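You operate a simulated robot arm through the tools that you are given. There is no shell and no other tool.

The job below is to be done with a simulated robot arm. You get a single attempt, and the scene is never put back.

TASK
Set the lamp to 80 % for close work on the blue notebook.
Fine: switch the desk lamp on, turn its dimmer; the notebook in the wooden frame, the magnifier standing on it; the lamp stays on. Set down upright: teal stand magnifier.

It is judged by the outcome, as a careful person would: the job done as asked, and still so three seconds after it is handed in. It fails if anything else is knocked over, pushed out of place, dropped, spilled or broken.

THE ROBOT
A 6-joint arm with a two-finger gripper, fixed in place. Base frame: the origin is on the floor under the middle of its stand, x ahead of it, y to its left, z up; the work surface is at about z = 0.763. Readings come in m, rad, newtons and seconds.
It reaches about 1.572 m from its shoulder. Its first joint turns from -2.897 to 2.897 rad. Payload 2.45 kg.
Tool frame: the origin (TCP) lies between the finger pads and is the grasp point; the fingertips stand 0.02 m ahead of it; z points along the fingers, y is the line along which they close. The gripper opens to 0.14 m; its body begins 0.168 m behind the TCP.
Orientation is told as [roll, pitch, yaw] about the base's x, y, z axes, in that order, counted from this pose: with the fingers straight down and closing along the base's y, the tool's x points along the base's -x, its y along +y and its z along -z.

THE INTERFACE
- The arm moves only by the tool drive_tool. Its argument "commands" is a list that holds one entry, the list of rows, each a list of 7 numbers: the shift along the tool's x, y, z in m, then the turn, a rotation vector about the tool's x, y, z in rad, then the finger opening in m, from 0 to 0.14. In form: [[[x, y, z, wx, wy, wz, grip], ...]]. A call has 1 to 20 rows; each row shifts and turns the commanded pose from where the row before left it, along the tool's axes as they then stand. Each row takes 0.2 s and may step no farther than 0.05 m and 0.15 rad from the row before; otherwise, or with a gripper value out of range, the whole call is refused. A pose out of reach is approached as far as the arm can. The call stops where the force on the tool passes 90 N (or 10 N more than at its start, if that is more) or the arm is blocked; 0.2 s more then pass. The fingers move at their own pace (about 0.045 m/s each) and stop on an object; they squeeze with about 40 N. The grip force told is the motor's: it shows also when the fingers shut on nothing. Time passes only in rows, and 0.2 s behind the last, so rows that do not move let the fingers close. It gives the time, the measured TCP pose, the force on the tool (base axes), the opening and the grip force at its end, in the units of the frame above (readings bear some noise), with the torque about the TCP (base axes, N m) and any sound that the robot's microphone picked up.
- Cameras (640 x 400 px; columns grow to the right, rows downward): "scene" is fixed at [0.2199, 0.5, 1.4968]; the picture's right is [0.13, -0.99, 0.00], its down [-0.67, -0.09, -0.74] and it looks along [0.73, 0.10, -0.67] (base axes); focal length 357 px, centre (320, 200). "wrist" rides on the gripper at [0.078, 0.011, -0.209] in the tool frame; the picture's right is [-0.14, 0.99, 0.00], its down [-0.92, -0.13, -0.37] and it looks along [-0.37, -0.05, 0.93] (tool axes); focal length 280 px, centre (320, 200). There is no depth. A picture from a camera that has moved, and an enlarged one, comes with that camera's place and axes in the base frame and with its lens.
- camera(camera): a new picture of that camera. No time passes.
- inspect(camera, box): a new picture of the part [left, top, right, bottom] of that camera's present view, enlarged. No time passes.
- sign_off(): hands the job in; it is judged then, once.

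Places have to be worked out from the pictures, the camera data and where the tool is seen. Open the gripper and draw the arm clear of the work before you hand the job in, unless the task says otherwise.

The tools are called after "Request:" as a command line: name --argument value ..., lists and objects as JSON in quotes. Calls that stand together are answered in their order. drive_tool: Moves the arm, as the interface text tells. Its arguments: {"type":"object","properties":{"commands":{"type":"array"}},"required":["commands"]} The other tools are called the same way: camera (camera) takes a picture; inspect (camera, box) takes an enlarged picture of a part of a camera's view; sign_off () hands the job in.

At the start:

```text
time_s: 0.0
tool_pos: [0.6484, 0.4101, 1.1178]
tool_rot: [0.0, 0.0, 0.001]
wrist_force: [-0.2, -0.5, -0.2]
ft_torque: [0.01, -0.01, -0.01]
gripper_width: 0.14
grasp_force: 0.1
```

scene: 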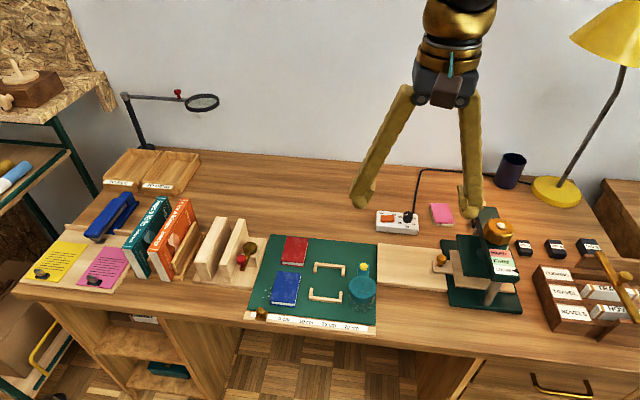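
wrist: 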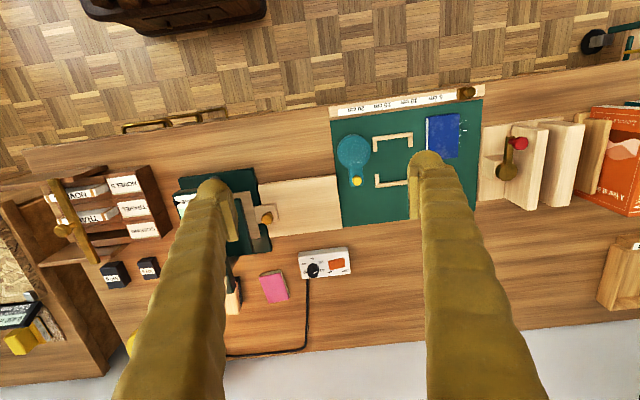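

I start by looking closer at the key areas: the cutting mat with notebook, frame and magnifier, and the box with the switch and dimmer.

Request:
inspect --camera "scene" --box '[230, 210, 400, 340]'

Request:
inspect --camera "scene" --box '[350, 180, 470, 255]'

Request:
inspect --camera "wrist" --box '[320, 80, 500, 200]'

Request:
inspect --camera "wrist" --box '[230, 230, 370, 320]'

```text
3.08 times, centred on (315, 275) of scene
camera zoom: at [0.2199, 0.5, 1.4968], right [0.13, -0.99, 0.0], down [-0.67, -0.09, -0.74], along [0.73, 0.1, -0.67], focal length 1099 px, centre (335, -31)
```

zoom: 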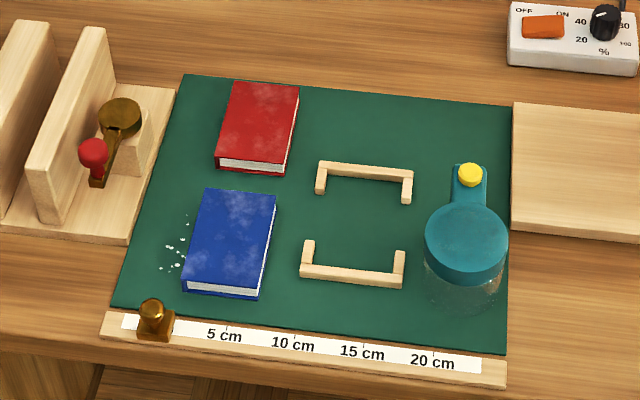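

```text
5.33 times, centred on (410, 218) of scene
camera zoom: at [0.2199, 0.5, 1.4968], right [0.13, -0.99, 0.0], down [-0.67, -0.09, -0.74], along [0.73, 0.1, -0.67], focal length 1904 px, centre (-160, 107)
```

zoom: 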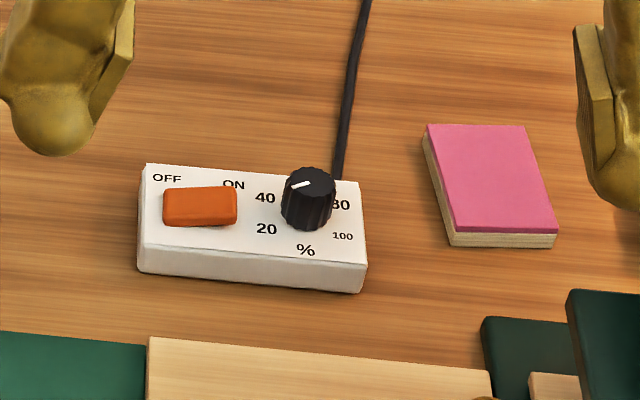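

```text
3.33 times, centred on (410, 140) of wrist
camera zoom: at [0.5697, 0.4212, 1.3265], right [0.14, 0.99, 0.0], down [0.92, -0.13, 0.37], along [0.37, -0.05, -0.93], focal length 935 px, centre (20, 400)
```

zoom: 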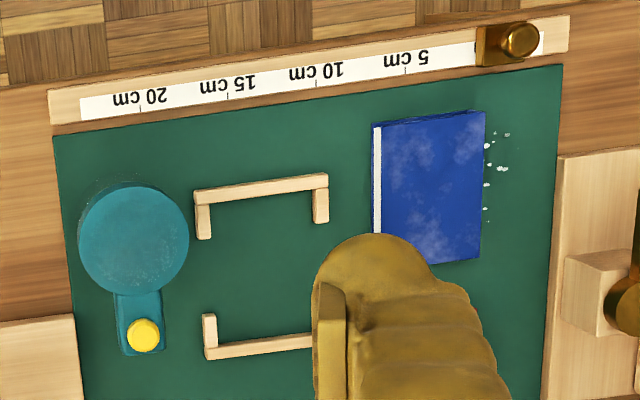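

```text
4.44 times, centred on (300, 275) of wrist
camera zoom: at [0.5697, 0.4212, 1.3265], right [0.14, 0.99, 0.0], down [0.92, -0.13, 0.37], along [0.37, -0.05, -0.93], focal length 1246 px, centre (409, -133)
```

zoom: 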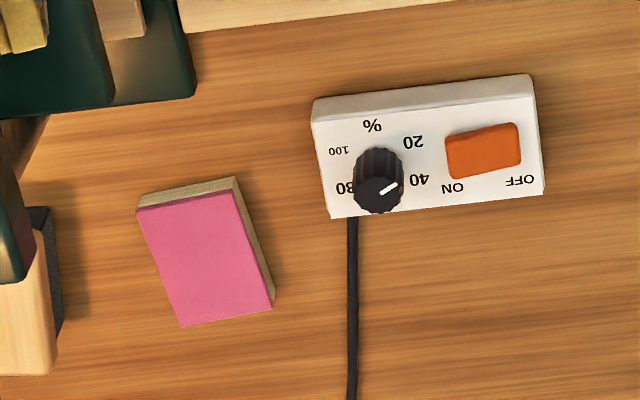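

The control box (orange rocker, black knob) sits near (0.94, 0.38) and the mat with notebook near (0.69, 0.64). I move the tool up above the control box at a safe height to view its scale closely with the wrist camera.

Request:
drive_tool --commands '[[[-0.04, -0.005, 0.01, 0, 0, 0, 0.14], [-0.04, -0.005, 0.01, 0, 0, 0, 0.14], [-0.04, -0.005, 0.01, 0, 0, 0, 0.14], [-0.04, -0.005, 0.01, 0, 0, 0, 0.14], [-0.04, -0.005, 0.01, 0, 0, 0, 0.14], [-0.04, -0.005, 0.01, 0, 0, 0, 0.14], [0, 0, 0, 0, 0, 0, 0.14]]]'

```text
time_s: 1.6
tool_pos: [0.8901, 0.3841, 1.0597]
tool_rot: [-0.001, 0.001, 0.001]
wrist_force: [0.3, 0.1, -0.1]
ft_torque: [0.03, 0.01, -0.01]
gripper_width: 0.1402
grasp_force: 0.0
```

The tool is at (0.89, 0.384, 1.06). I take wrist pictures of the control box from here.

Request:
camera --camera "wrist"

Request:
inspect --camera "wrist" --box '[240, 180, 400, 280]'

Request:
camera --camera "scene"

```text
taken
camera wrist: at [0.8109, 0.3942, 1.268], right [0.14, 0.99, 0.0], down [0.92, -0.13, 0.37], along [0.37, -0.05, -0.93], focal length 280 px, centre (320, 200)
```

wrist: 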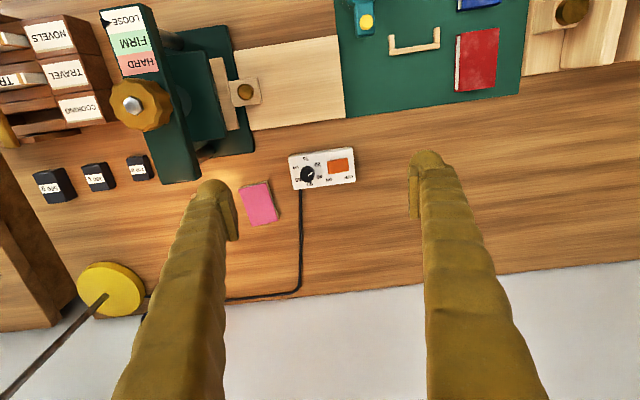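

```text
4.00 times, centred on (320, 230) of wrist
camera zoom: at [0.8109, 0.3942, 1.268], right [0.14, 0.99, 0.0], down [0.92, -0.13, 0.37], along [0.37, -0.05, -0.93], focal length 1122 px, centre (320, 80)
```

zoom: 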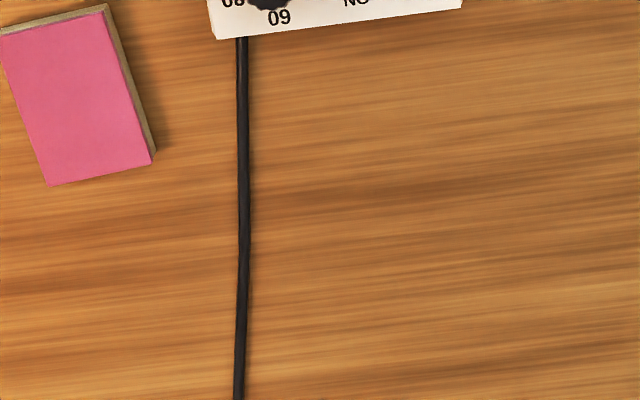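

```text
taken
```

scene: 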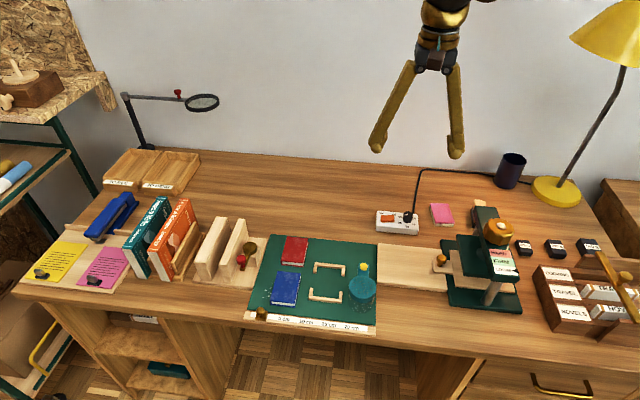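

The box is at about pixel (322,168) in the wrist view. I enlarge that part to read the dimmer scale and pointer.

Request:
inspect --camera "wrist" --box '[280, 140, 368, 195]'

Request:
inspect --camera "wrist" --box '[330, 0, 530, 125]'

Request:
inspect --camera "scene" --box '[370, 200, 426, 240]'

```text
7.27 times, centred on (324, 168) of wrist
camera zoom: at [0.8109, 0.3942, 1.268], right [0.14, 0.99, 0.0], down [0.92, -0.13, 0.37], along [0.37, -0.05, -0.93], focal length 2039 px, centre (291, 436)
```

zoom: 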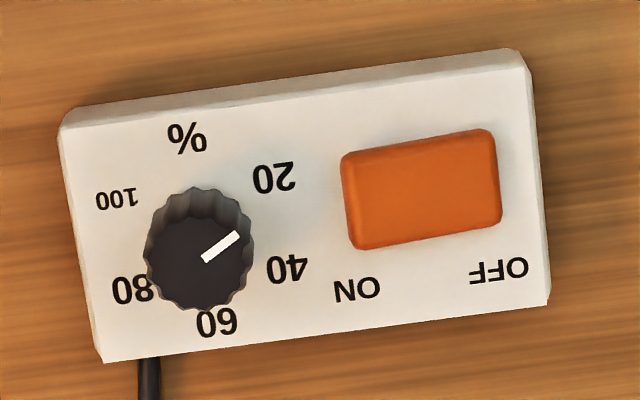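

```text
3.20 times, centred on (430, 62) of wrist
camera zoom: at [0.8109, 0.3942, 1.268], right [0.14, 0.99, 0.0], down [0.92, -0.13, 0.37], along [0.37, -0.05, -0.93], focal length 897 px, centre (-32, 640)
```

zoom: 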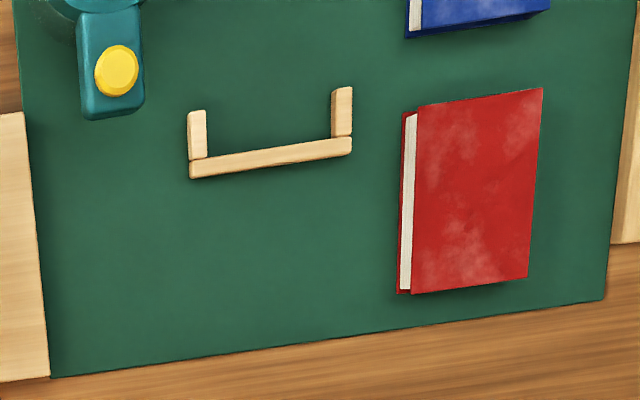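

```text
10.00 times, centred on (398, 220) of scene
camera zoom: at [0.2199, 0.5, 1.4968], right [0.13, -0.99, 0.0], down [-0.67, -0.09, -0.74], along [0.73, 0.1, -0.67], focal length 3571 px, centre (-460, 0)
```

zoom: 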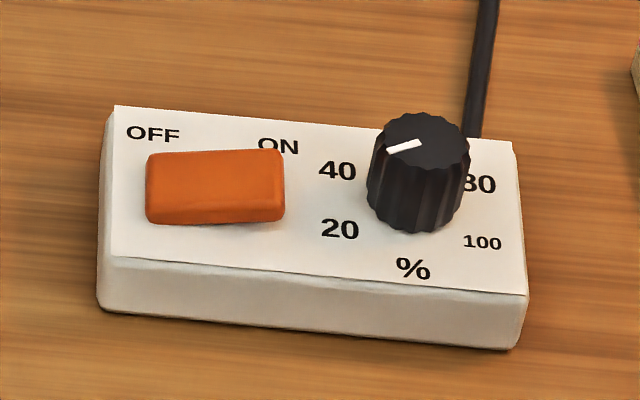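

The pointer stands at 20 % (scale: 60 at far side, 80 sixty degrees clockwise of it), so the knob has to turn 180° clockwise; the rocker is in the OFF state with its ON end raised near (0.938, 0.393). I look at the finger shape before pressing.

Request:
inspect --camera "wrist" --box '[380, 130, 540, 230]'

Request:
inspect --camera "scene" --box '[340, 40, 500, 170]'

```text
4.00 times, centred on (460, 180) of wrist
camera zoom: at [0.8109, 0.3942, 1.268], right [0.14, 0.99, 0.0], down [0.92, -0.13, 0.37], along [0.37, -0.05, -0.93], focal length 1122 px, centre (-240, 280)
```

zoom: 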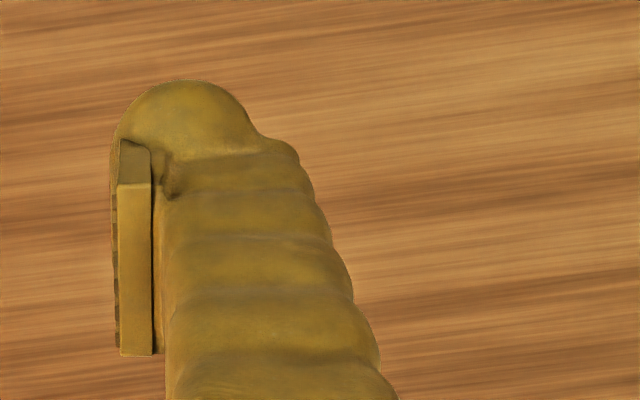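

```text
3.08 times, centred on (420, 105) of scene
camera zoom: at [0.2199, 0.5, 1.4968], right [0.13, -0.99, 0.0], down [-0.67, -0.09, -0.74], along [0.73, 0.1, -0.67], focal length 1099 px, centre (12, 492)
```

zoom: 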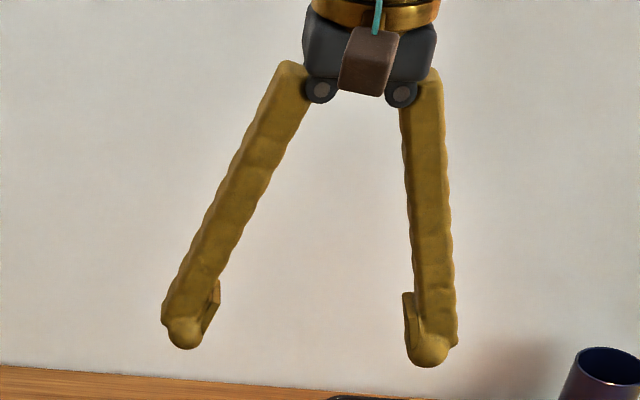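

The finger tips are round blobs about 32 mm in diameter with pads on the inside, so I will press with closed fingers turned 90° so that they lie along x over the rocker's ON end only. First I turn the tool −90° in yaw and close the fingers up here.

Request:
drive_tool --commands '[[[0, 0, 0, 0, 0, 0.15, 0.1], [0, 0, 0, 0, 0, 0.15, 0.06], [0, 0, 0, 0, 0, 0.15, 0.02], [0, 0, 0, 0, 0, 0.15, 0], [0, 0, 0, 0, 0, 0.15, 0], [0, 0, 0, 0, 0, 0.15, 0], [0, 0, 0, 0, 0, 0.15, 0], [0, 0, 0, 0, 0, 0.15, 0], [0, 0, 0, 0, 0, 0.15, 0], [0, 0, 0, 0, 0, 0.15, 0], [0, 0, 0, 0, 0, 0.0708, 0], [0, 0, 0, 0, 0, 0, 0], [0, 0, 0, 0, 0, 0, 0]]]'

```text
time_s: 4.4
tool_pos: [0.8884, 0.3817, 1.0588]
tool_rot: [0.002, 0.0, -1.57]
wrist_force: [-0.6, 0.4, 0.5]
ft_torque: [0.0, 0.03, 0.03]
gripper_width: 0.0
grasp_force: 29.2
```

The tool has settled at yaw −90°. I take a wrist picture to get its exact pose and see the closed finger tips.

Request:
camera --camera "wrist"

Request:
camera --camera "scene"

```text
taken
camera wrist: at [0.8993, 0.4587, 1.2667], right [0.99, -0.14, 0.0], down [-0.13, -0.92, 0.37], along [-0.05, -0.37, -0.93], focal length 280 px, centre (320, 200)
```

wrist: 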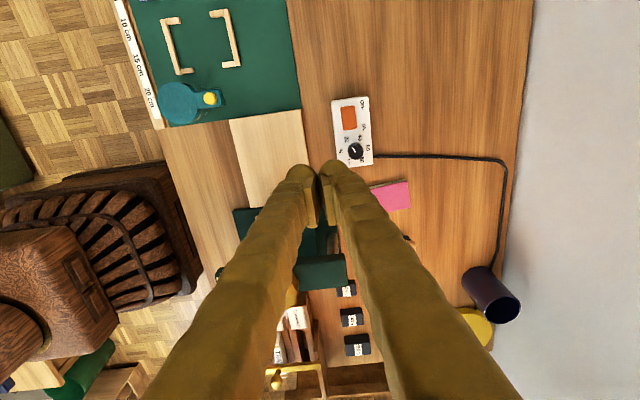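

```text
taken
```

scene: 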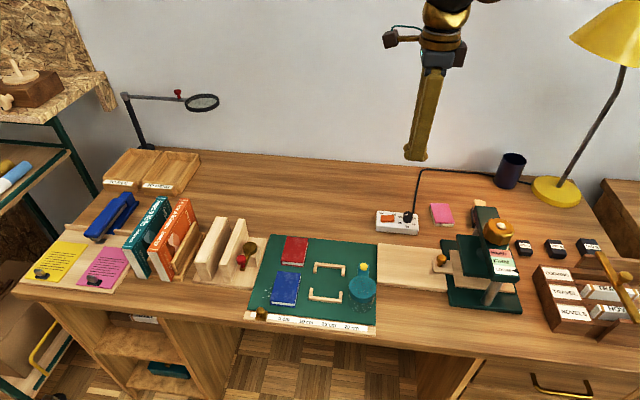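

The camera pose says the TCP is truly at (0.888, 0.381, 1.058). I enlarge the box from this new angle to triangulate the rocker and the knob heights.

Request:
inspect --camera "wrist" --box '[312, 90, 392, 170]'

```text
5.00 times, centred on (352, 130) of wrist
camera zoom: at [0.8993, 0.4587, 1.2667], right [0.99, -0.14, 0.0], down [-0.13, -0.92, 0.37], along [-0.05, -0.37, -0.93], focal length 1402 px, centre (160, 550)
```

zoom: 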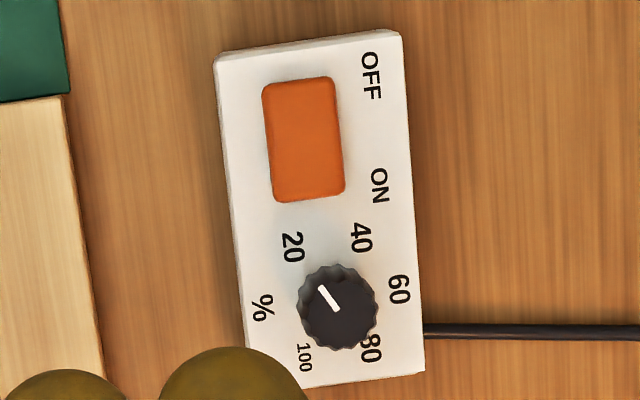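

Both views agree: panel top z ≈ 0.793, knob centre (0.9445, 0.354), rocker x ≈ 0.939, y from 0.390 (ON end) to 0.426. I move to hover above the ON end at (0.939, 0.394), TCP z 0.845.

Request:
drive_tool --commands '[[[0.00166, 0.00634, 0.0266, 0, 0, 0, 0], [0.00166, 0.00634, 0.0266, 0, 0, 0, 0], [0.00166, 0.00634, 0.0266, 0, 0, 0, 0], [0.00166, 0.00634, 0.0266, 0, 0, 0, 0], [0.00166, 0.00634, 0.0266, 0, 0, 0, 0], [0.00166, 0.00634, 0.0266, 0, 0, 0, 0], [0.00166, 0.00634, 0.0266, 0, 0, 0, 0], [0.00166, 0.00634, 0.0266, 0, 0, 0, 0], [0, 0, 0, 0, 0, 0, 0], [0, 0, 0, 0, 0, 0, 0]]]'

Request:
inspect --camera "scene" --box '[350, 160, 450, 240]'

Request:
camera --camera "wrist"

```text
time_s: 6.6
tool_pos: [0.9385, 0.3951, 0.8457]
tool_rot: [0.0, -0.002, -1.573]
wrist_force: [0.0, 0.3, 0.7]
ft_torque: [0.03, -0.02, -0.01]
gripper_width: 0.0
grasp_force: 29.3
```

```text
5.00 times, centred on (400, 200) of scene
camera zoom: at [0.2199, 0.5, 1.4968], right [0.13, -0.99, 0.0], down [-0.67, -0.09, -0.74], along [0.73, 0.1, -0.67], focal length 1785 px, centre (-80, 200)
```

zoom: 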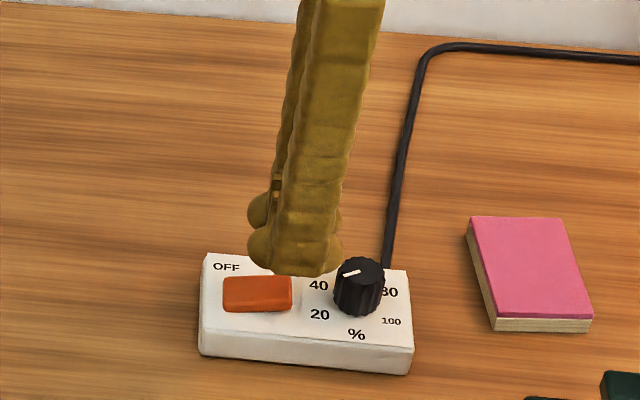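

```text
taken
camera wrist: at [0.9502, 0.4723, 1.0551], right [0.99, -0.14, 0.0], down [-0.13, -0.92, 0.37], along [-0.05, -0.37, -0.93], focal length 280 px, centre (320, 200)
```

wrist: 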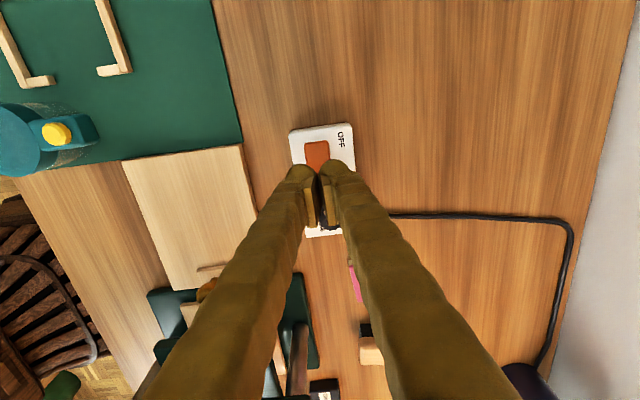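

The finger tips look wider along y than I assumed. I enlarge further to understand their shape relative to the rocker and knob.

Request:
inspect --camera "scene" --box '[380, 190, 436, 225]'

Request:
inspect --camera "wrist" --box '[270, 110, 400, 250]'

```text
11.43 times, centred on (408, 208) of scene
camera zoom: at [0.2199, 0.5, 1.4968], right [0.13, -0.99, 0.0], down [-0.67, -0.09, -0.74], along [0.73, 0.1, -0.67], focal length 4081 px, centre (-686, 114)
```

zoom: 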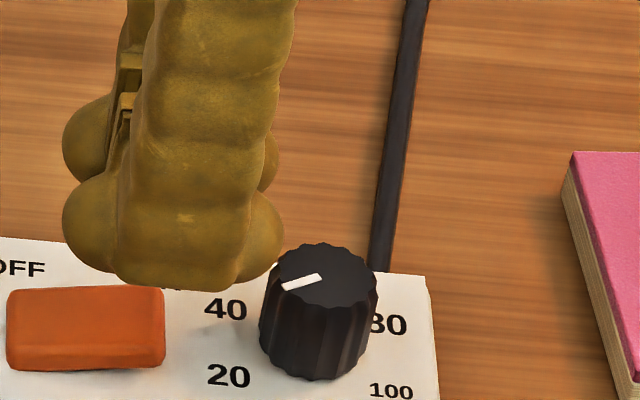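

```text
2.86 times, centred on (335, 180) of wrist
camera zoom: at [0.9502, 0.4723, 1.0551], right [0.99, -0.14, 0.0], down [-0.13, -0.92, 0.37], along [-0.05, -0.37, -0.93], focal length 801 px, centre (277, 257)
```

zoom: 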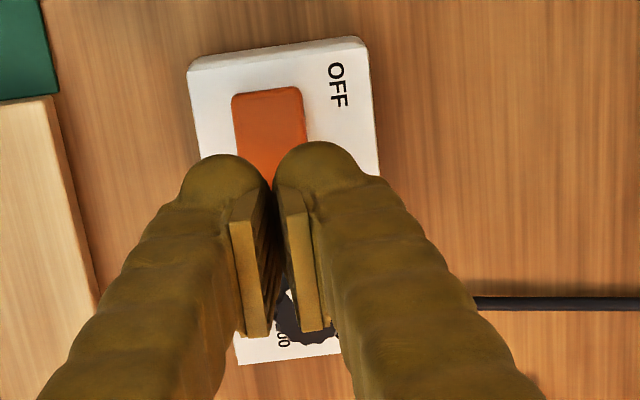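

The tips are about 52 mm wide across lobes in tool x, too wide near the knob in this pose. I go up, turn back to yaw 0 and open the gripper, so that only one rounded finger tip (about 30 mm in y) will press the ON end.

Request:
drive_tool --commands '[[[0, 0, -0.04, 0, 0, 0, 0], [0, 0, -0.04, 0, 0, 0, 0], [0, 0, 0, 0, 0, -0.15, 0.04], [0, 0, 0, 0, 0, -0.15, 0.08], [0, 0, 0, 0, 0, -0.15, 0.1], [0, 0, 0, 0, 0, -0.15, 0.1], [0, 0, 0, 0, 0, -0.15, 0.1], [0, 0, 0, 0, 0, -0.15, 0.1], [0, 0, 0, 0, 0, -0.15, 0.1], [0, 0, 0, 0, 0, -0.15, 0.1], [0, 0, 0, 0, 0, -0.15, 0.1], [0, 0, 0, 0, 0, -0.15, 0.1], [0, 0, 0, 0, 0, -0.0708, 0.1], [0, 0.025, 0, 0, 0, 0, 0.1], [0, 0.025, 0, 0, 0, 0, 0.1], [0, 0.017, 0, 0, 0, 0, 0.1], [0, 0, 0, 0, 0, 0, 0.1], [0, 0, 0, 0, 0, 0, 0.1]]]'

Request:
camera --camera "wrist"

Request:
inspect --camera "scene" --box '[340, 130, 460, 240]'

```text
time_s: 10.4
tool_pos: [0.9392, 0.4609, 0.9238]
tool_rot: [0.0, -0.001, -0.001]
wrist_force: [-0.3, 0.3, 0.2]
ft_torque: [0.02, -0.01, 0.02]
gripper_width: 0.1
grasp_force: 0.2
```

```text
taken
camera wrist: at [0.8605, 0.4717, 1.1334], right [0.14, 0.99, 0.0], down [0.92, -0.13, 0.37], along [0.37, -0.05, -0.93], focal length 280 px, centre (320, 200)
```

wrist: 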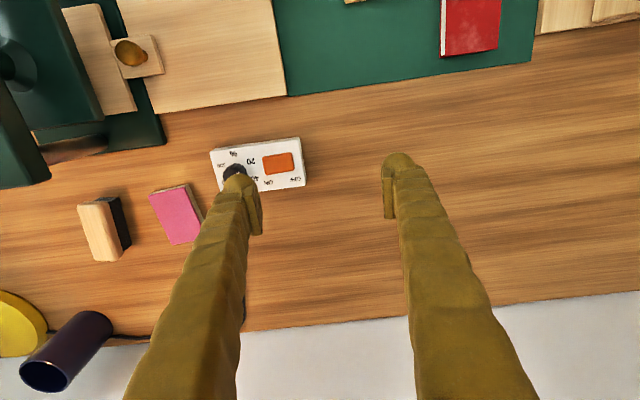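

```text
3.64 times, centred on (400, 185) of scene
camera zoom: at [0.2199, 0.5, 1.4968], right [0.13, -0.99, 0.0], down [-0.67, -0.09, -0.74], along [0.73, 0.1, -0.67], focal length 1298 px, centre (29, 254)
```

zoom: 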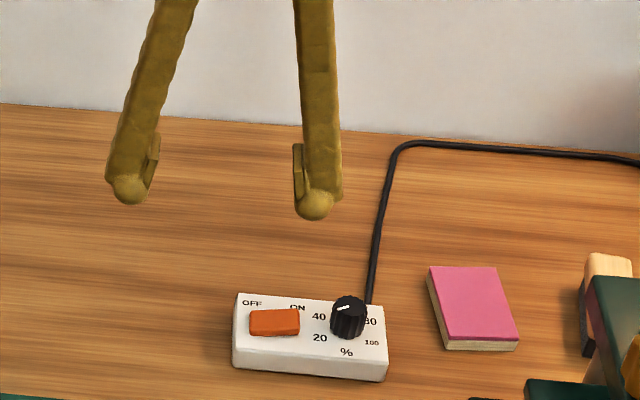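

The right finger's rounded tip is about 0.069 from the tool axis, i.e. at y ≈ 0.392. I shift 3 mm to +y and descend until the tip is just above the rocker's ON end.

Request:
drive_tool --commands '[[[0, 0.003, 0.02, 0, 0, 0, 0.1], [0, 0, 0.03, 0, 0, 0, 0.1], [0, 0, 0.03, 0, 0, 0, 0.1], [0, 0, 0.01, 0, 0, 0, 0.1], [0, 0, 0, 0, 0, 0, 0.1], [0, 0, 0, 0, 0, 0, 0.1]]]'

Request:
inspect --camera "scene" --box '[360, 180, 440, 240]'

Request:
inspect --camera "wrist" --box '[180, 120, 340, 220]'

```text
time_s: 11.8
tool_pos: [0.939, 0.4637, 0.8342]
tool_rot: [-0.001, -0.001, -0.002]
wrist_force: [-0.2, 0.5, 0.4]
ft_torque: [-0.02, -0.02, 0.0]
gripper_width: 0.1
grasp_force: 0.1
```

```text
6.67 times, centred on (400, 210) of scene
camera zoom: at [0.2199, 0.5, 1.4968], right [0.13, -0.99, 0.0], down [-0.67, -0.09, -0.74], along [0.73, 0.1, -0.67], focal length 2381 px, centre (-213, 133)
```

zoom: 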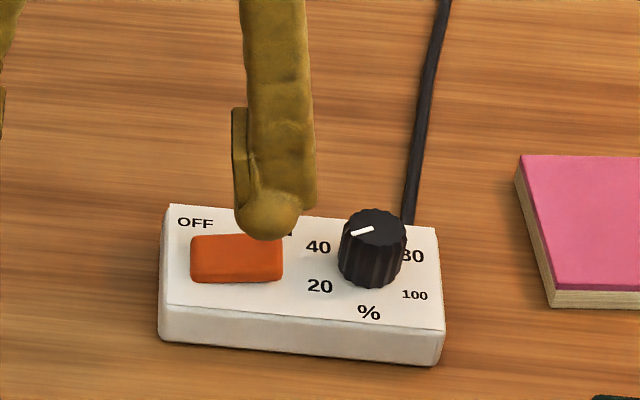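

```text
4.00 times, centred on (260, 170) of wrist
camera zoom: at [0.8608, 0.4749, 1.0434], right [0.14, 0.99, 0.0], down [0.92, -0.13, 0.37], along [0.37, -0.05, -0.93], focal length 1122 px, centre (560, 320)
```

zoom: 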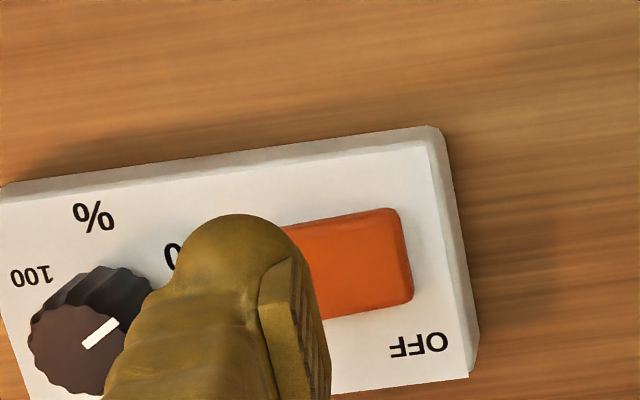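

The finger is lined up above the ON end with tip z ≈ 0.814. I lower in 2 mm steps and watch the force and the microphone.

Request:
drive_tool --commands '[[[0, 0, 0.002, 0, 0, 0, 0.1], [0, 0, 0.002, 0, 0, 0, 0.1], [0, 0, 0.002, 0, 0, 0, 0.1], [0, 0, 0.002, 0, 0, 0, 0.1], [0, 0, 0, 0, 0, 0, 0.1]]]'

```text
time_s: 13.0
tool_pos: [0.9387, 0.4639, 0.8275]
tool_rot: [0.0, 0.001, -0.001]
wrist_force: [0.1, 0.2, 0.4]
ft_torque: [0.0, 0.01, 0.0]
gripper_width: 0.1001
grasp_force: 0.0
```

No contact yet (tip ≈ 0.807). I continue down in small steps.

Request:
drive_tool --commands '[[[0, 0, 0.0015, 0, 0, 0, 0.1], [0, 0, 0.0015, 0, 0, 0, 0.1], [0, 0, 0, 0, 0, 0, 0.1]]]'

Request:
inspect --camera "scene" --box '[360, 180, 440, 240]'

```text
time_s: 13.8
tool_pos: [0.9387, 0.4648, 0.8235]
tool_rot: [-0.001, -0.001, -0.001]
wrist_force: [0.5, -0.3, -0.8]
ft_torque: [-0.02, 0.01, 0.0]
gripper_width: 0.0999
grasp_force: 0.1
```

```text
6.67 times, centred on (400, 210) of scene
camera zoom: at [0.2199, 0.5, 1.4968], right [0.13, -0.99, 0.0], down [-0.67, -0.09, -0.74], along [0.73, 0.1, -0.67], focal length 2381 px, centre (-213, 133)
```

zoom: 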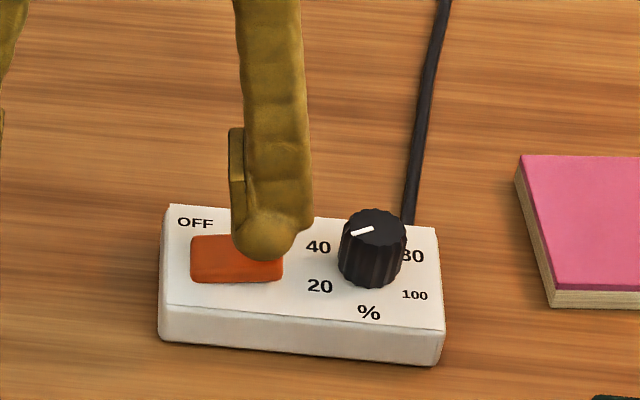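

Still no contact with the tip near z = 0.803. I continue down in 1.5 mm steps.

Request:
drive_tool --commands '[[[0, 0, 0.0015, 0, 0, 0, 0.1], [0, 0, 0.0015, 0, 0, 0, 0.1], [0, 0, 0, 0, 0, 0, 0.1]]]'

Request:
inspect --camera "scene" --box '[360, 180, 440, 240]'

```text
time_s: 14.6
tool_pos: [0.9369, 0.4653, 0.8202]
tool_rot: [0.0, -0.001, 0.0]
wrist_force: [0.4, 0.3, 1.1]
ft_torque: [-0.02, 0.01, -0.01]
gripper_width: 0.1001
grasp_force: 0.1
```

```text
6.67 times, centred on (400, 210) of scene
camera zoom: at [0.2199, 0.5, 1.4968], right [0.13, -0.99, 0.0], down [-0.67, -0.09, -0.74], along [0.73, 0.1, -0.67], focal length 2381 px, centre (-213, 133)
```

zoom: 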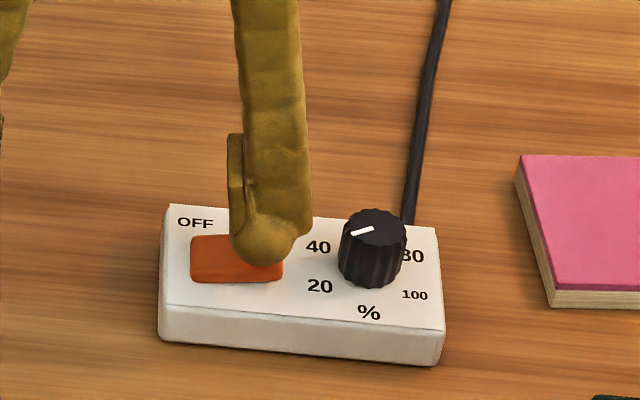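

Tip near z = 0.800 with perhaps a first 1 N of contact. I keep stepping down.

Request:
drive_tool --commands '[[[0, 0, 0.0015, 0, 0, 0, 0.1], [0, 0, 0.0015, 0, 0, 0, 0.1], [0, 0, 0, 0, 0, 0, 0.1]]]'

```text
time_s: 15.4
tool_pos: [0.9383, 0.4642, 0.8177]
tool_rot: [-0.001, 0.0, 0.001]
wrist_force: [-0.4, 0.2, 0.5]
ft_torque: [0.01, 0.02, 0.0]
gripper_width: 0.1002
grasp_force: 0.1
```

No contact at tip z ≈ 0.797, so the panel may be lower than thought. I look again from both cameras.

Request:
inspect --camera "scene" --box '[375, 190, 425, 230]'

Request:
inspect --camera "wrist" --box '[180, 120, 340, 220]'

```text
10.00 times, centred on (400, 210) of scene
camera zoom: at [0.2199, 0.5, 1.4968], right [0.13, -0.99, 0.0], down [-0.67, -0.09, -0.74], along [0.73, 0.1, -0.67], focal length 3571 px, centre (-480, 100)
```

zoom: 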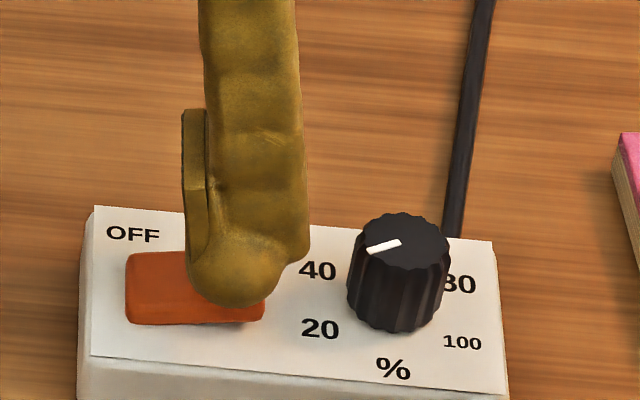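

```text
4.00 times, centred on (260, 170) of wrist
camera zoom: at [0.8598, 0.4742, 1.0267], right [0.14, 0.99, 0.0], down [0.92, -0.13, 0.37], along [0.36, -0.05, -0.93], focal length 1122 px, centre (560, 320)
```

zoom: 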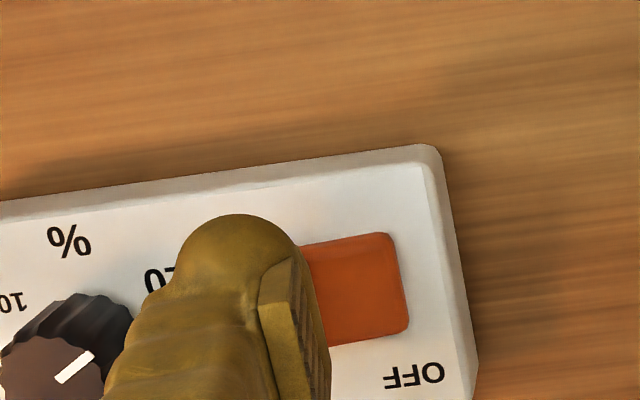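

The rocker looks tilted and differently shaded now. I check the lamp in the full scene view.

Request:
camera --camera "scene"

Request:
inspect --camera "scene" --box '[540, 0, 640, 70]'

```text
taken
```

scene: 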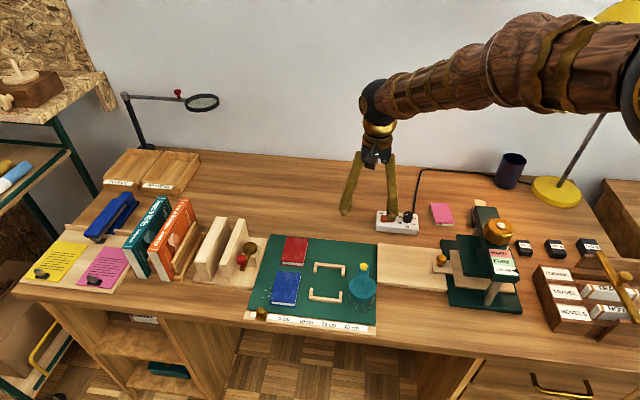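

```text
5.71 times, centred on (590, 35) of scene
camera zoom: at [0.2199, 0.5, 1.4968], right [0.13, -0.99, 0.0], down [-0.67, -0.09, -0.74], along [0.73, 0.1, -0.67], focal length 2040 px, centre (-1223, 1143)
```

zoom: 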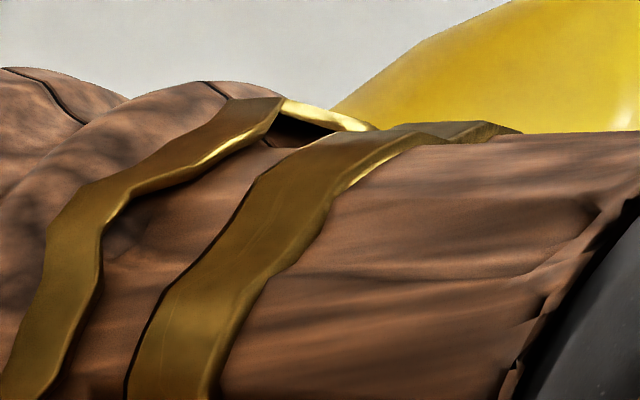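

The arm is clear of the lamp, and I cannot tell the switch state yet. I press on a bit further in small steps, watching force.

Request:
drive_tool --commands '[[[0, 0, 0.0015, 0, 0, 0, 0.1], [0, 0, 0, 0, 0, 0, 0.1]]]'

Request:
inspect --camera "scene" --box '[375, 190, 425, 230]'

```text
time_s: 16.0
tool_pos: [0.9374, 0.4635, 0.8161]
tool_rot: [0.0, 0.001, 0.0]
wrist_force: [0.2, 0.6, 0.2]
ft_torque: [-0.01, 0.01, -0.03]
gripper_width: 0.1002
grasp_force: 0.0
```

```text
10.00 times, centred on (400, 210) of scene
camera zoom: at [0.2199, 0.5, 1.4968], right [0.13, -0.99, 0.0], down [-0.67, -0.09, -0.74], along [0.73, 0.1, -0.67], focal length 3571 px, centre (-480, 100)
```

zoom: 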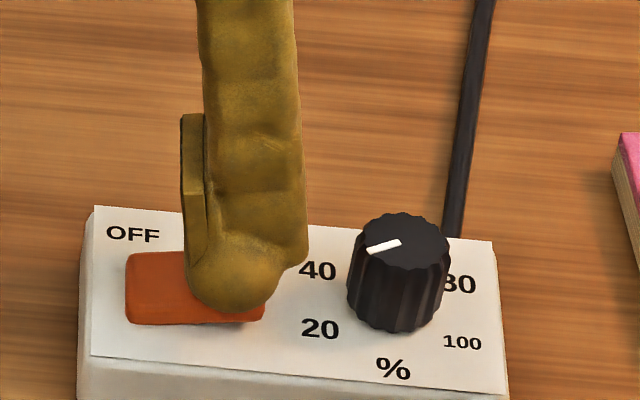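

The rocker outline is unchanged, so it is not pressed yet; the box is a bit lower than I estimated. I keep stepping down.

Request:
drive_tool --commands '[[[0, 0, 0.0015, 0, 0, 0, 0.1], [0, 0, 0.0015, 0, 0, 0, 0.1], [0, 0, 0, 0, 0, 0, 0.1]]]'

Request:
inspect --camera "scene" --box '[375, 190, 425, 230]'

```text
time_s: 16.8
tool_pos: [0.9377, 0.4641, 0.8122]
tool_rot: [-0.001, 0.0, -0.001]
wrist_force: [0.1, 0.0, -1.0]
ft_torque: [-0.03, 0.0, -0.02]
gripper_width: 0.1
grasp_force: 0.1
```

```text
10.00 times, centred on (400, 210) of scene
camera zoom: at [0.2199, 0.5, 1.4968], right [0.13, -0.99, 0.0], down [-0.67, -0.09, -0.74], along [0.73, 0.1, -0.67], focal length 3571 px, centre (-480, 100)
```

zoom: 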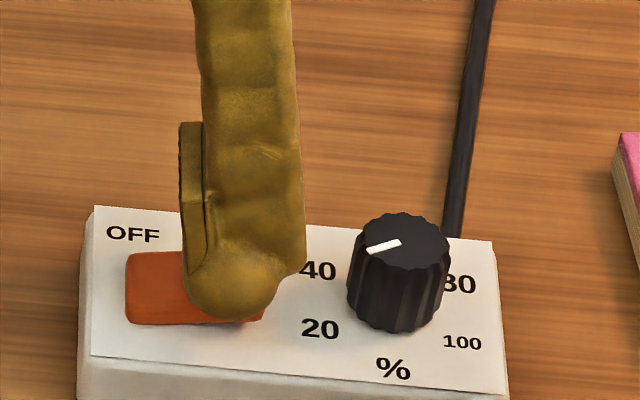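

Still no contact at tip z ≈ 0.792. Next small steps down.

Request:
drive_tool --commands '[[[0, 0, 0.0015, 0, 0, 0, 0.1], [0, 0, 0.0015, 0, 0, 0, 0.1], [0, 0, 0, 0, 0, 0, 0.1]]]'

Request:
inspect --camera "scene" --box '[375, 190, 425, 230]'

```text
time_s: 17.6
tool_pos: [0.9374, 0.4639, 0.8092]
tool_rot: [0.001, 0.001, -0.001]
wrist_force: [0.8, -2.4, 4.6]
ft_torque: [-0.25, -0.04, 0.02]
gripper_width: 0.1019
grasp_force: 2.0
heard: click
```

```text
10.00 times, centred on (400, 210) of scene
camera zoom: at [0.2199, 0.5, 1.4968], right [0.13, -0.99, 0.0], down [-0.67, -0.09, -0.74], along [0.73, 0.1, -0.67], focal length 3571 px, centre (-480, 100)
```

zoom: 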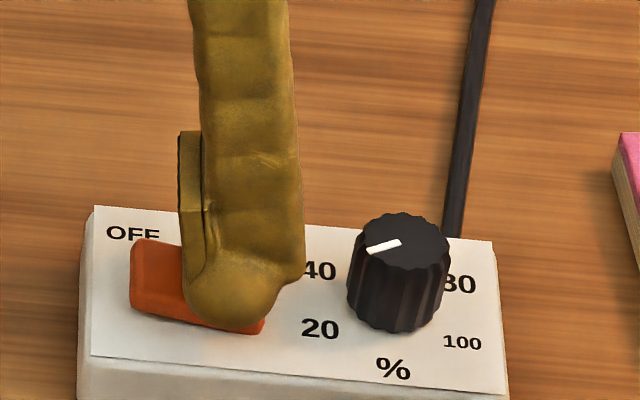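

A click was heard and the rocker now tilts to ON. I lift away straight up and look.

Request:
drive_tool --commands '[[[0, 0, -0.01, 0, 0, 0, 0.1], [0, 0, -0.03, 0, 0, 0, 0.1], [0, 0, -0.04, 0, 0, 0, 0.1], [0, 0, -0.04, 0, 0, 0, 0.1], [0, 0, 0, 0, 0, 0, 0.1]]]'

Request:
camera --camera "scene"

Request:
inspect --camera "scene" --box '[370, 200, 426, 240]'

Request:
camera --camera "wrist"

```text
time_s: 18.8
tool_pos: [0.9395, 0.4655, 0.9312]
tool_rot: [0.001, 0.0, -0.001]
wrist_force: [-0.4, 0.7, -0.1]
ft_torque: [0.0, 0.05, 0.0]
gripper_width: 0.1
grasp_force: 0.0
```

```text
taken
```

scene: 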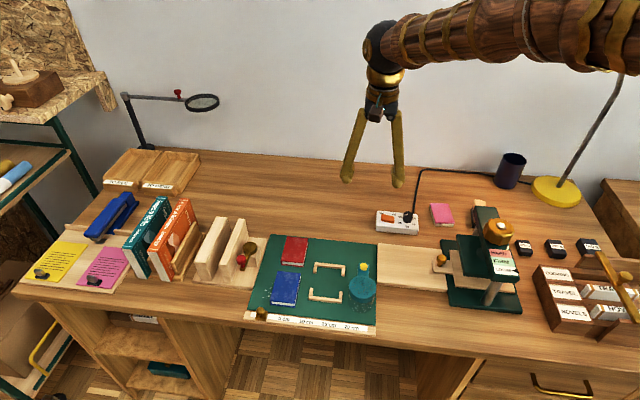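

```text
10.00 times, centred on (398, 220) of scene
camera zoom: at [0.2199, 0.5, 1.4968], right [0.13, -0.99, 0.0], down [-0.67, -0.09, -0.74], along [0.73, 0.1, -0.67], focal length 3571 px, centre (-460, 0)
```

zoom: 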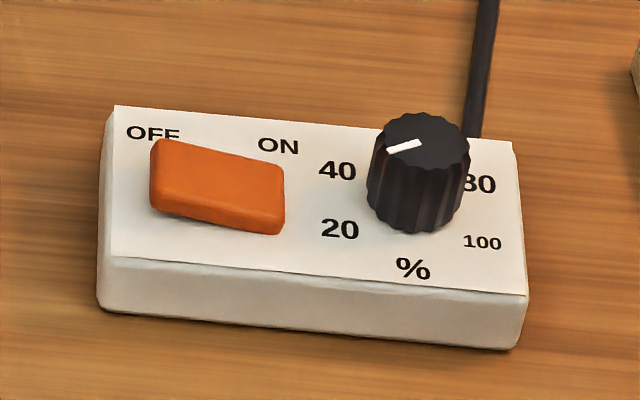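

```text
taken
camera wrist: at [0.8611, 0.4754, 1.14], right [0.14, 0.99, 0.0], down [0.92, -0.13, 0.37], along [0.36, -0.05, -0.93], focal length 280 px, centre (320, 200)
```

wrist: 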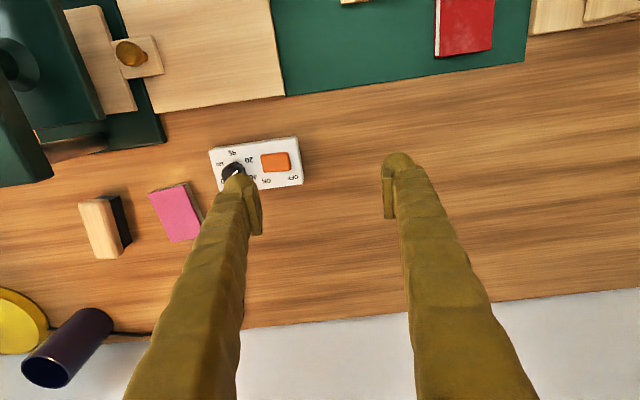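

The rocker is clearly ON (ON end down). Contact heights tell me the panel is at z ≈ 0.784 and knob top ≈ 0.803, centre ≈ (0.946, 0.353). I move above the knob at yaw −90° with a small opening to check alignment.

Request:
drive_tool --commands '[[[-0.00175, -0.0278, 0, 0, 0, 0, 0.08], [-0.00175, -0.0278, 0, 0, 0, 0, 0.06], [-0.00175, -0.0278, 0, 0, 0, 0, 0.05], [-0.00175, -0.028, 0, 0, 0, 0, 0.05], [0, 0, 0, 0, 0, 0.15, 0.05], [0, 0, 0, 0, 0, 0.15, 0.05], [0, 0, 0, 0, 0, 0.15, 0.05], [0, 0, 0, 0, 0, 0.15, 0.05], [0, 0, 0, 0, 0, 0.15, 0.05], [0, 0, 0, 0, 0, 0.15, 0.05], [0, 0, 0, 0, 0, 0.15, 0.05], [0, 0, 0, 0, 0, 0.15, 0.05], [0, 0, 0, 0, 0, 0.15, 0.05], [0, 0, 0, 0, 0, 0.15, 0.05], [0, 0, 0, 0, 0, 0.0708, 0.05], [0, 0, 0, 0, 0, 0, 0.05], [0, 0, 0, 0, 0, 0, 0.05]]]'

Request:
camera --camera "wrist"

Request:
inspect --camera "wrist" --box '[270, 140, 370, 240]'

Request:
inspect --camera "scene" --box '[360, 160, 460, 240]'

```text
time_s: 22.4
tool_pos: [0.9455, 0.3529, 0.9289]
tool_rot: [0.0, 0.001, -1.571]
wrist_force: [0.9, -0.1, -0.7]
ft_torque: [-0.01, 0.0, 0.0]
gripper_width: 0.0499
grasp_force: 0.0
```

```text
taken
camera wrist: at [0.9568, 0.4312, 1.1391], right [0.99, -0.14, 0.0], down [-0.13, -0.92, 0.37], along [-0.05, -0.37, -0.93], focal length 280 px, centre (320, 200)
```

wrist: 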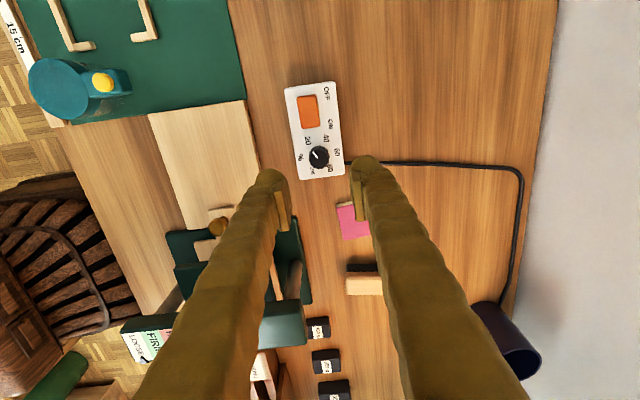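

```text
4.00 times, centred on (320, 190) of wrist
camera zoom: at [0.9568, 0.4312, 1.1391], right [0.99, -0.14, 0.0], down [-0.13, -0.92, 0.37], along [-0.05, -0.37, -0.93], focal length 1122 px, centre (320, 240)
```

zoom: 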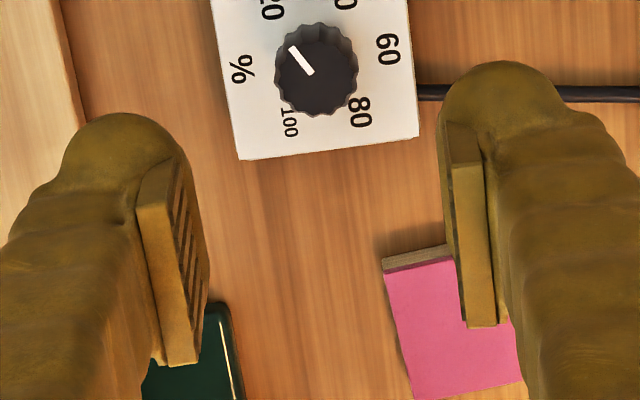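

```text
5.00 times, centred on (410, 200) of scene
camera zoom: at [0.2199, 0.5, 1.4968], right [0.13, -0.99, 0.0], down [-0.67, -0.09, -0.74], along [0.73, 0.1, -0.67], focal length 1785 px, centre (-130, 200)
```

zoom: 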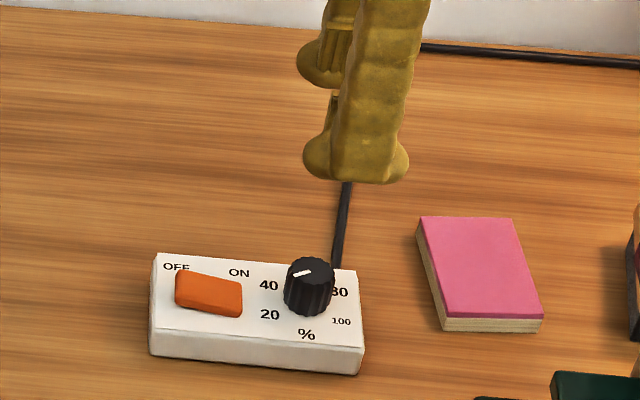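

The knob centre from this near-vertical view is ≈ (0.9445, 0.3515). I correct the position by ~2 mm, rotate to yaw −45° (the start of the first 90° turn) and descend to TCP z ≈ 0.815.

Request:
drive_tool --commands '[[[-0.0017, -0.0013, 0, 0, 0, -0.15, 0.046], [0, 0, 0, 0, 0, -0.15, 0.046], [0, 0, 0, 0, 0, -0.15, 0.046], [0, 0, 0, 0, 0, -0.15, 0.046], [0, 0, 0, 0, 0, -0.15, 0.046], [0, 0, 0, 0, 0, -0.0354, 0.046], [0, 0, 0.03, 0, 0, 0, 0.046], [0, 0, 0.03, 0, 0, 0, 0.046], [0, 0, 0.03, 0, 0, 0, 0.046], [0, 0, 0.015, 0, 0, 0, 0.046], [0, 0, 0.01, 0, 0, 0, 0.046], [0, 0, 0, 0, 0, 0, 0.046], [0, 0, 0, 0, 0, 0, 0.046]]]'

Request:
camera --camera "wrist"

Request:
inspect --camera "wrist" --box '[270, 140, 370, 240]'

Request:
inspect --camera "scene" --box '[375, 190, 435, 240]'

```text
time_s: 25.2
tool_pos: [0.9445, 0.3521, 0.8149]
tool_rot: [0.001, 0.0, -0.784]
wrist_force: [-0.2, 0.4, 0.7]
ft_torque: [0.01, 0.02, 0.0]
gripper_width: 0.0462
grasp_force: 0.0
```

```text
taken
camera wrist: at [0.8963, 0.4148, 1.0241], right [0.8, 0.6, 0.0], down [0.56, -0.74, 0.37], along [0.22, -0.29, -0.93], focal length 280 px, centre (320, 200)
```

wrist: 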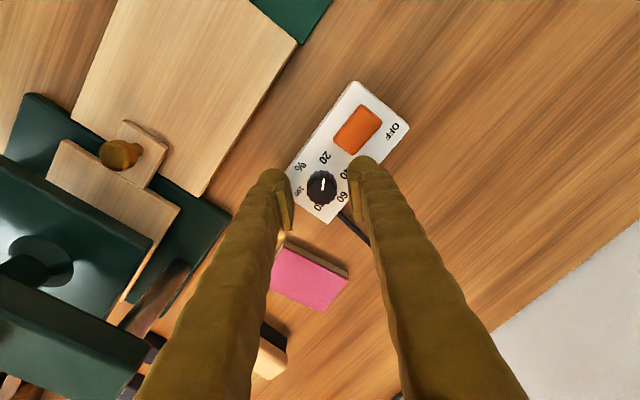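

```text
4.00 times, centred on (320, 190) of wrist
camera zoom: at [0.8963, 0.4148, 1.0241], right [0.8, 0.6, 0.0], down [0.56, -0.74, 0.37], along [0.22, -0.29, -0.93], focal length 1122 px, centre (320, 240)
```

zoom: 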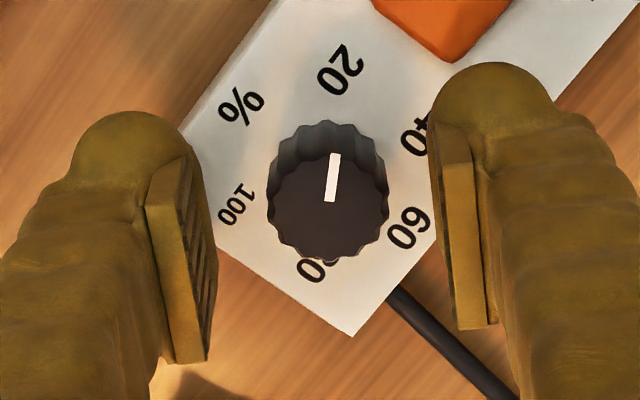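

```text
8.00 times, centred on (405, 215) of scene
camera zoom: at [0.2199, 0.5, 1.4968], right [0.13, -0.99, 0.0], down [-0.67, -0.09, -0.74], along [0.73, 0.1, -0.67], focal length 2857 px, centre (-360, 80)
```

zoom: 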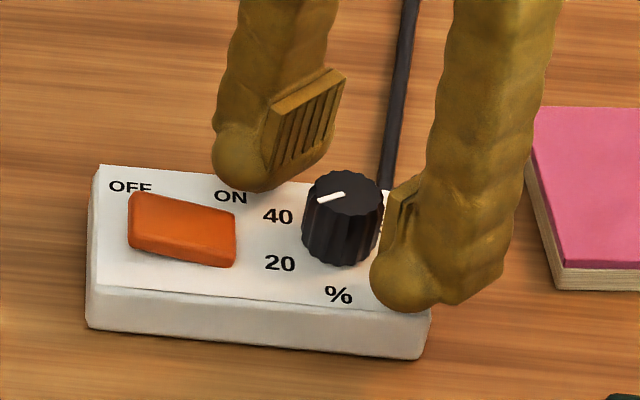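

The pads straddle the knob well (about 1.5 mm off centre). I correct this, lower another 6 mm and close the fingers on the knob.

Request:
drive_tool --commands '[[[-0.0015, 0.0016, 0.003, 0, 0, 0, 0.046], [0, 0, 0.003, 0, 0, 0, 0.046], [0, 0, 0, 0, 0, 0, 0.036], [0, 0, 0, 0, 0, 0, 0.026], [0, 0, 0, 0, 0, 0, 0.016], [0, 0, 0, 0, 0, 0, 0.016], [0, 0, 0, 0, 0, 0, 0.016]]]'

Request:
inspect --camera "wrist" --box '[270, 140, 370, 240]'

Request:
inspect --camera "scene" --box '[375, 190, 435, 240]'

```text
time_s: 26.8
tool_pos: [0.9467, 0.3514, 0.8095]
tool_rot: [0.002, 0.001, -0.787]
wrist_force: [16.2, 13.6, -4.7]
ft_torque: [0.17, -0.2, -0.03]
gripper_width: 0.0222
grasp_force: 45.1
```

```text
4.00 times, centred on (320, 190) of wrist
camera zoom: at [0.8983, 0.4148, 1.0182], right [0.8, 0.6, 0.0], down [0.56, -0.74, 0.37], along [0.22, -0.29, -0.93], focal length 1122 px, centre (320, 240)
```

zoom: 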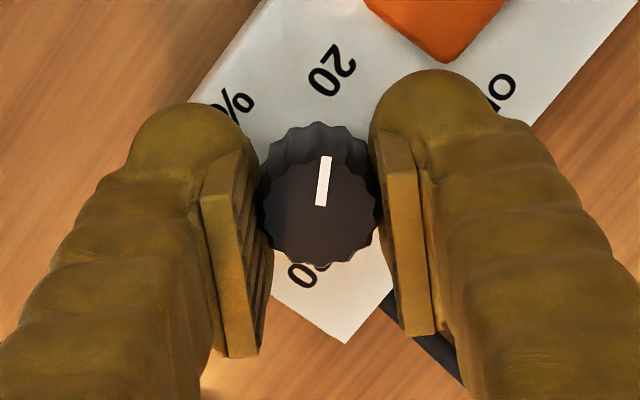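

```text
8.00 times, centred on (405, 215) of scene
camera zoom: at [0.2199, 0.5, 1.4968], right [0.13, -0.99, 0.0], down [-0.67, -0.09, -0.74], along [0.73, 0.1, -0.67], focal length 2857 px, centre (-360, 80)
```

zoom: 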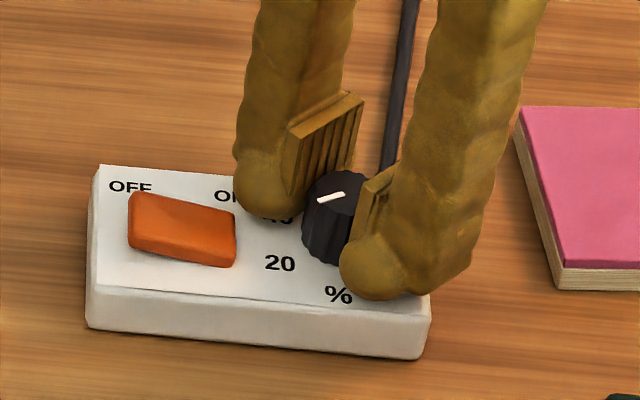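

The knob is gripped (22 mm) with a 21 N side load along tool y, so the centre is slightly off. I nudge 1 mm along tool +y and watch the force.

Request:
drive_tool --commands '[[[0, 0.001, 0, 0, 0, 0, 0.016], [0, 0, 0, 0, 0, 0, 0.016]]]'

```text
time_s: 27.4
tool_pos: [0.947, 0.3521, 0.8098]
tool_rot: [0.0, 0.001, -0.785]
wrist_force: [-5.3, 12.1, 6.3]
ft_torque: [0.2, 0.12, 0.0]
gripper_width: 0.0221
grasp_force: 44.9
```

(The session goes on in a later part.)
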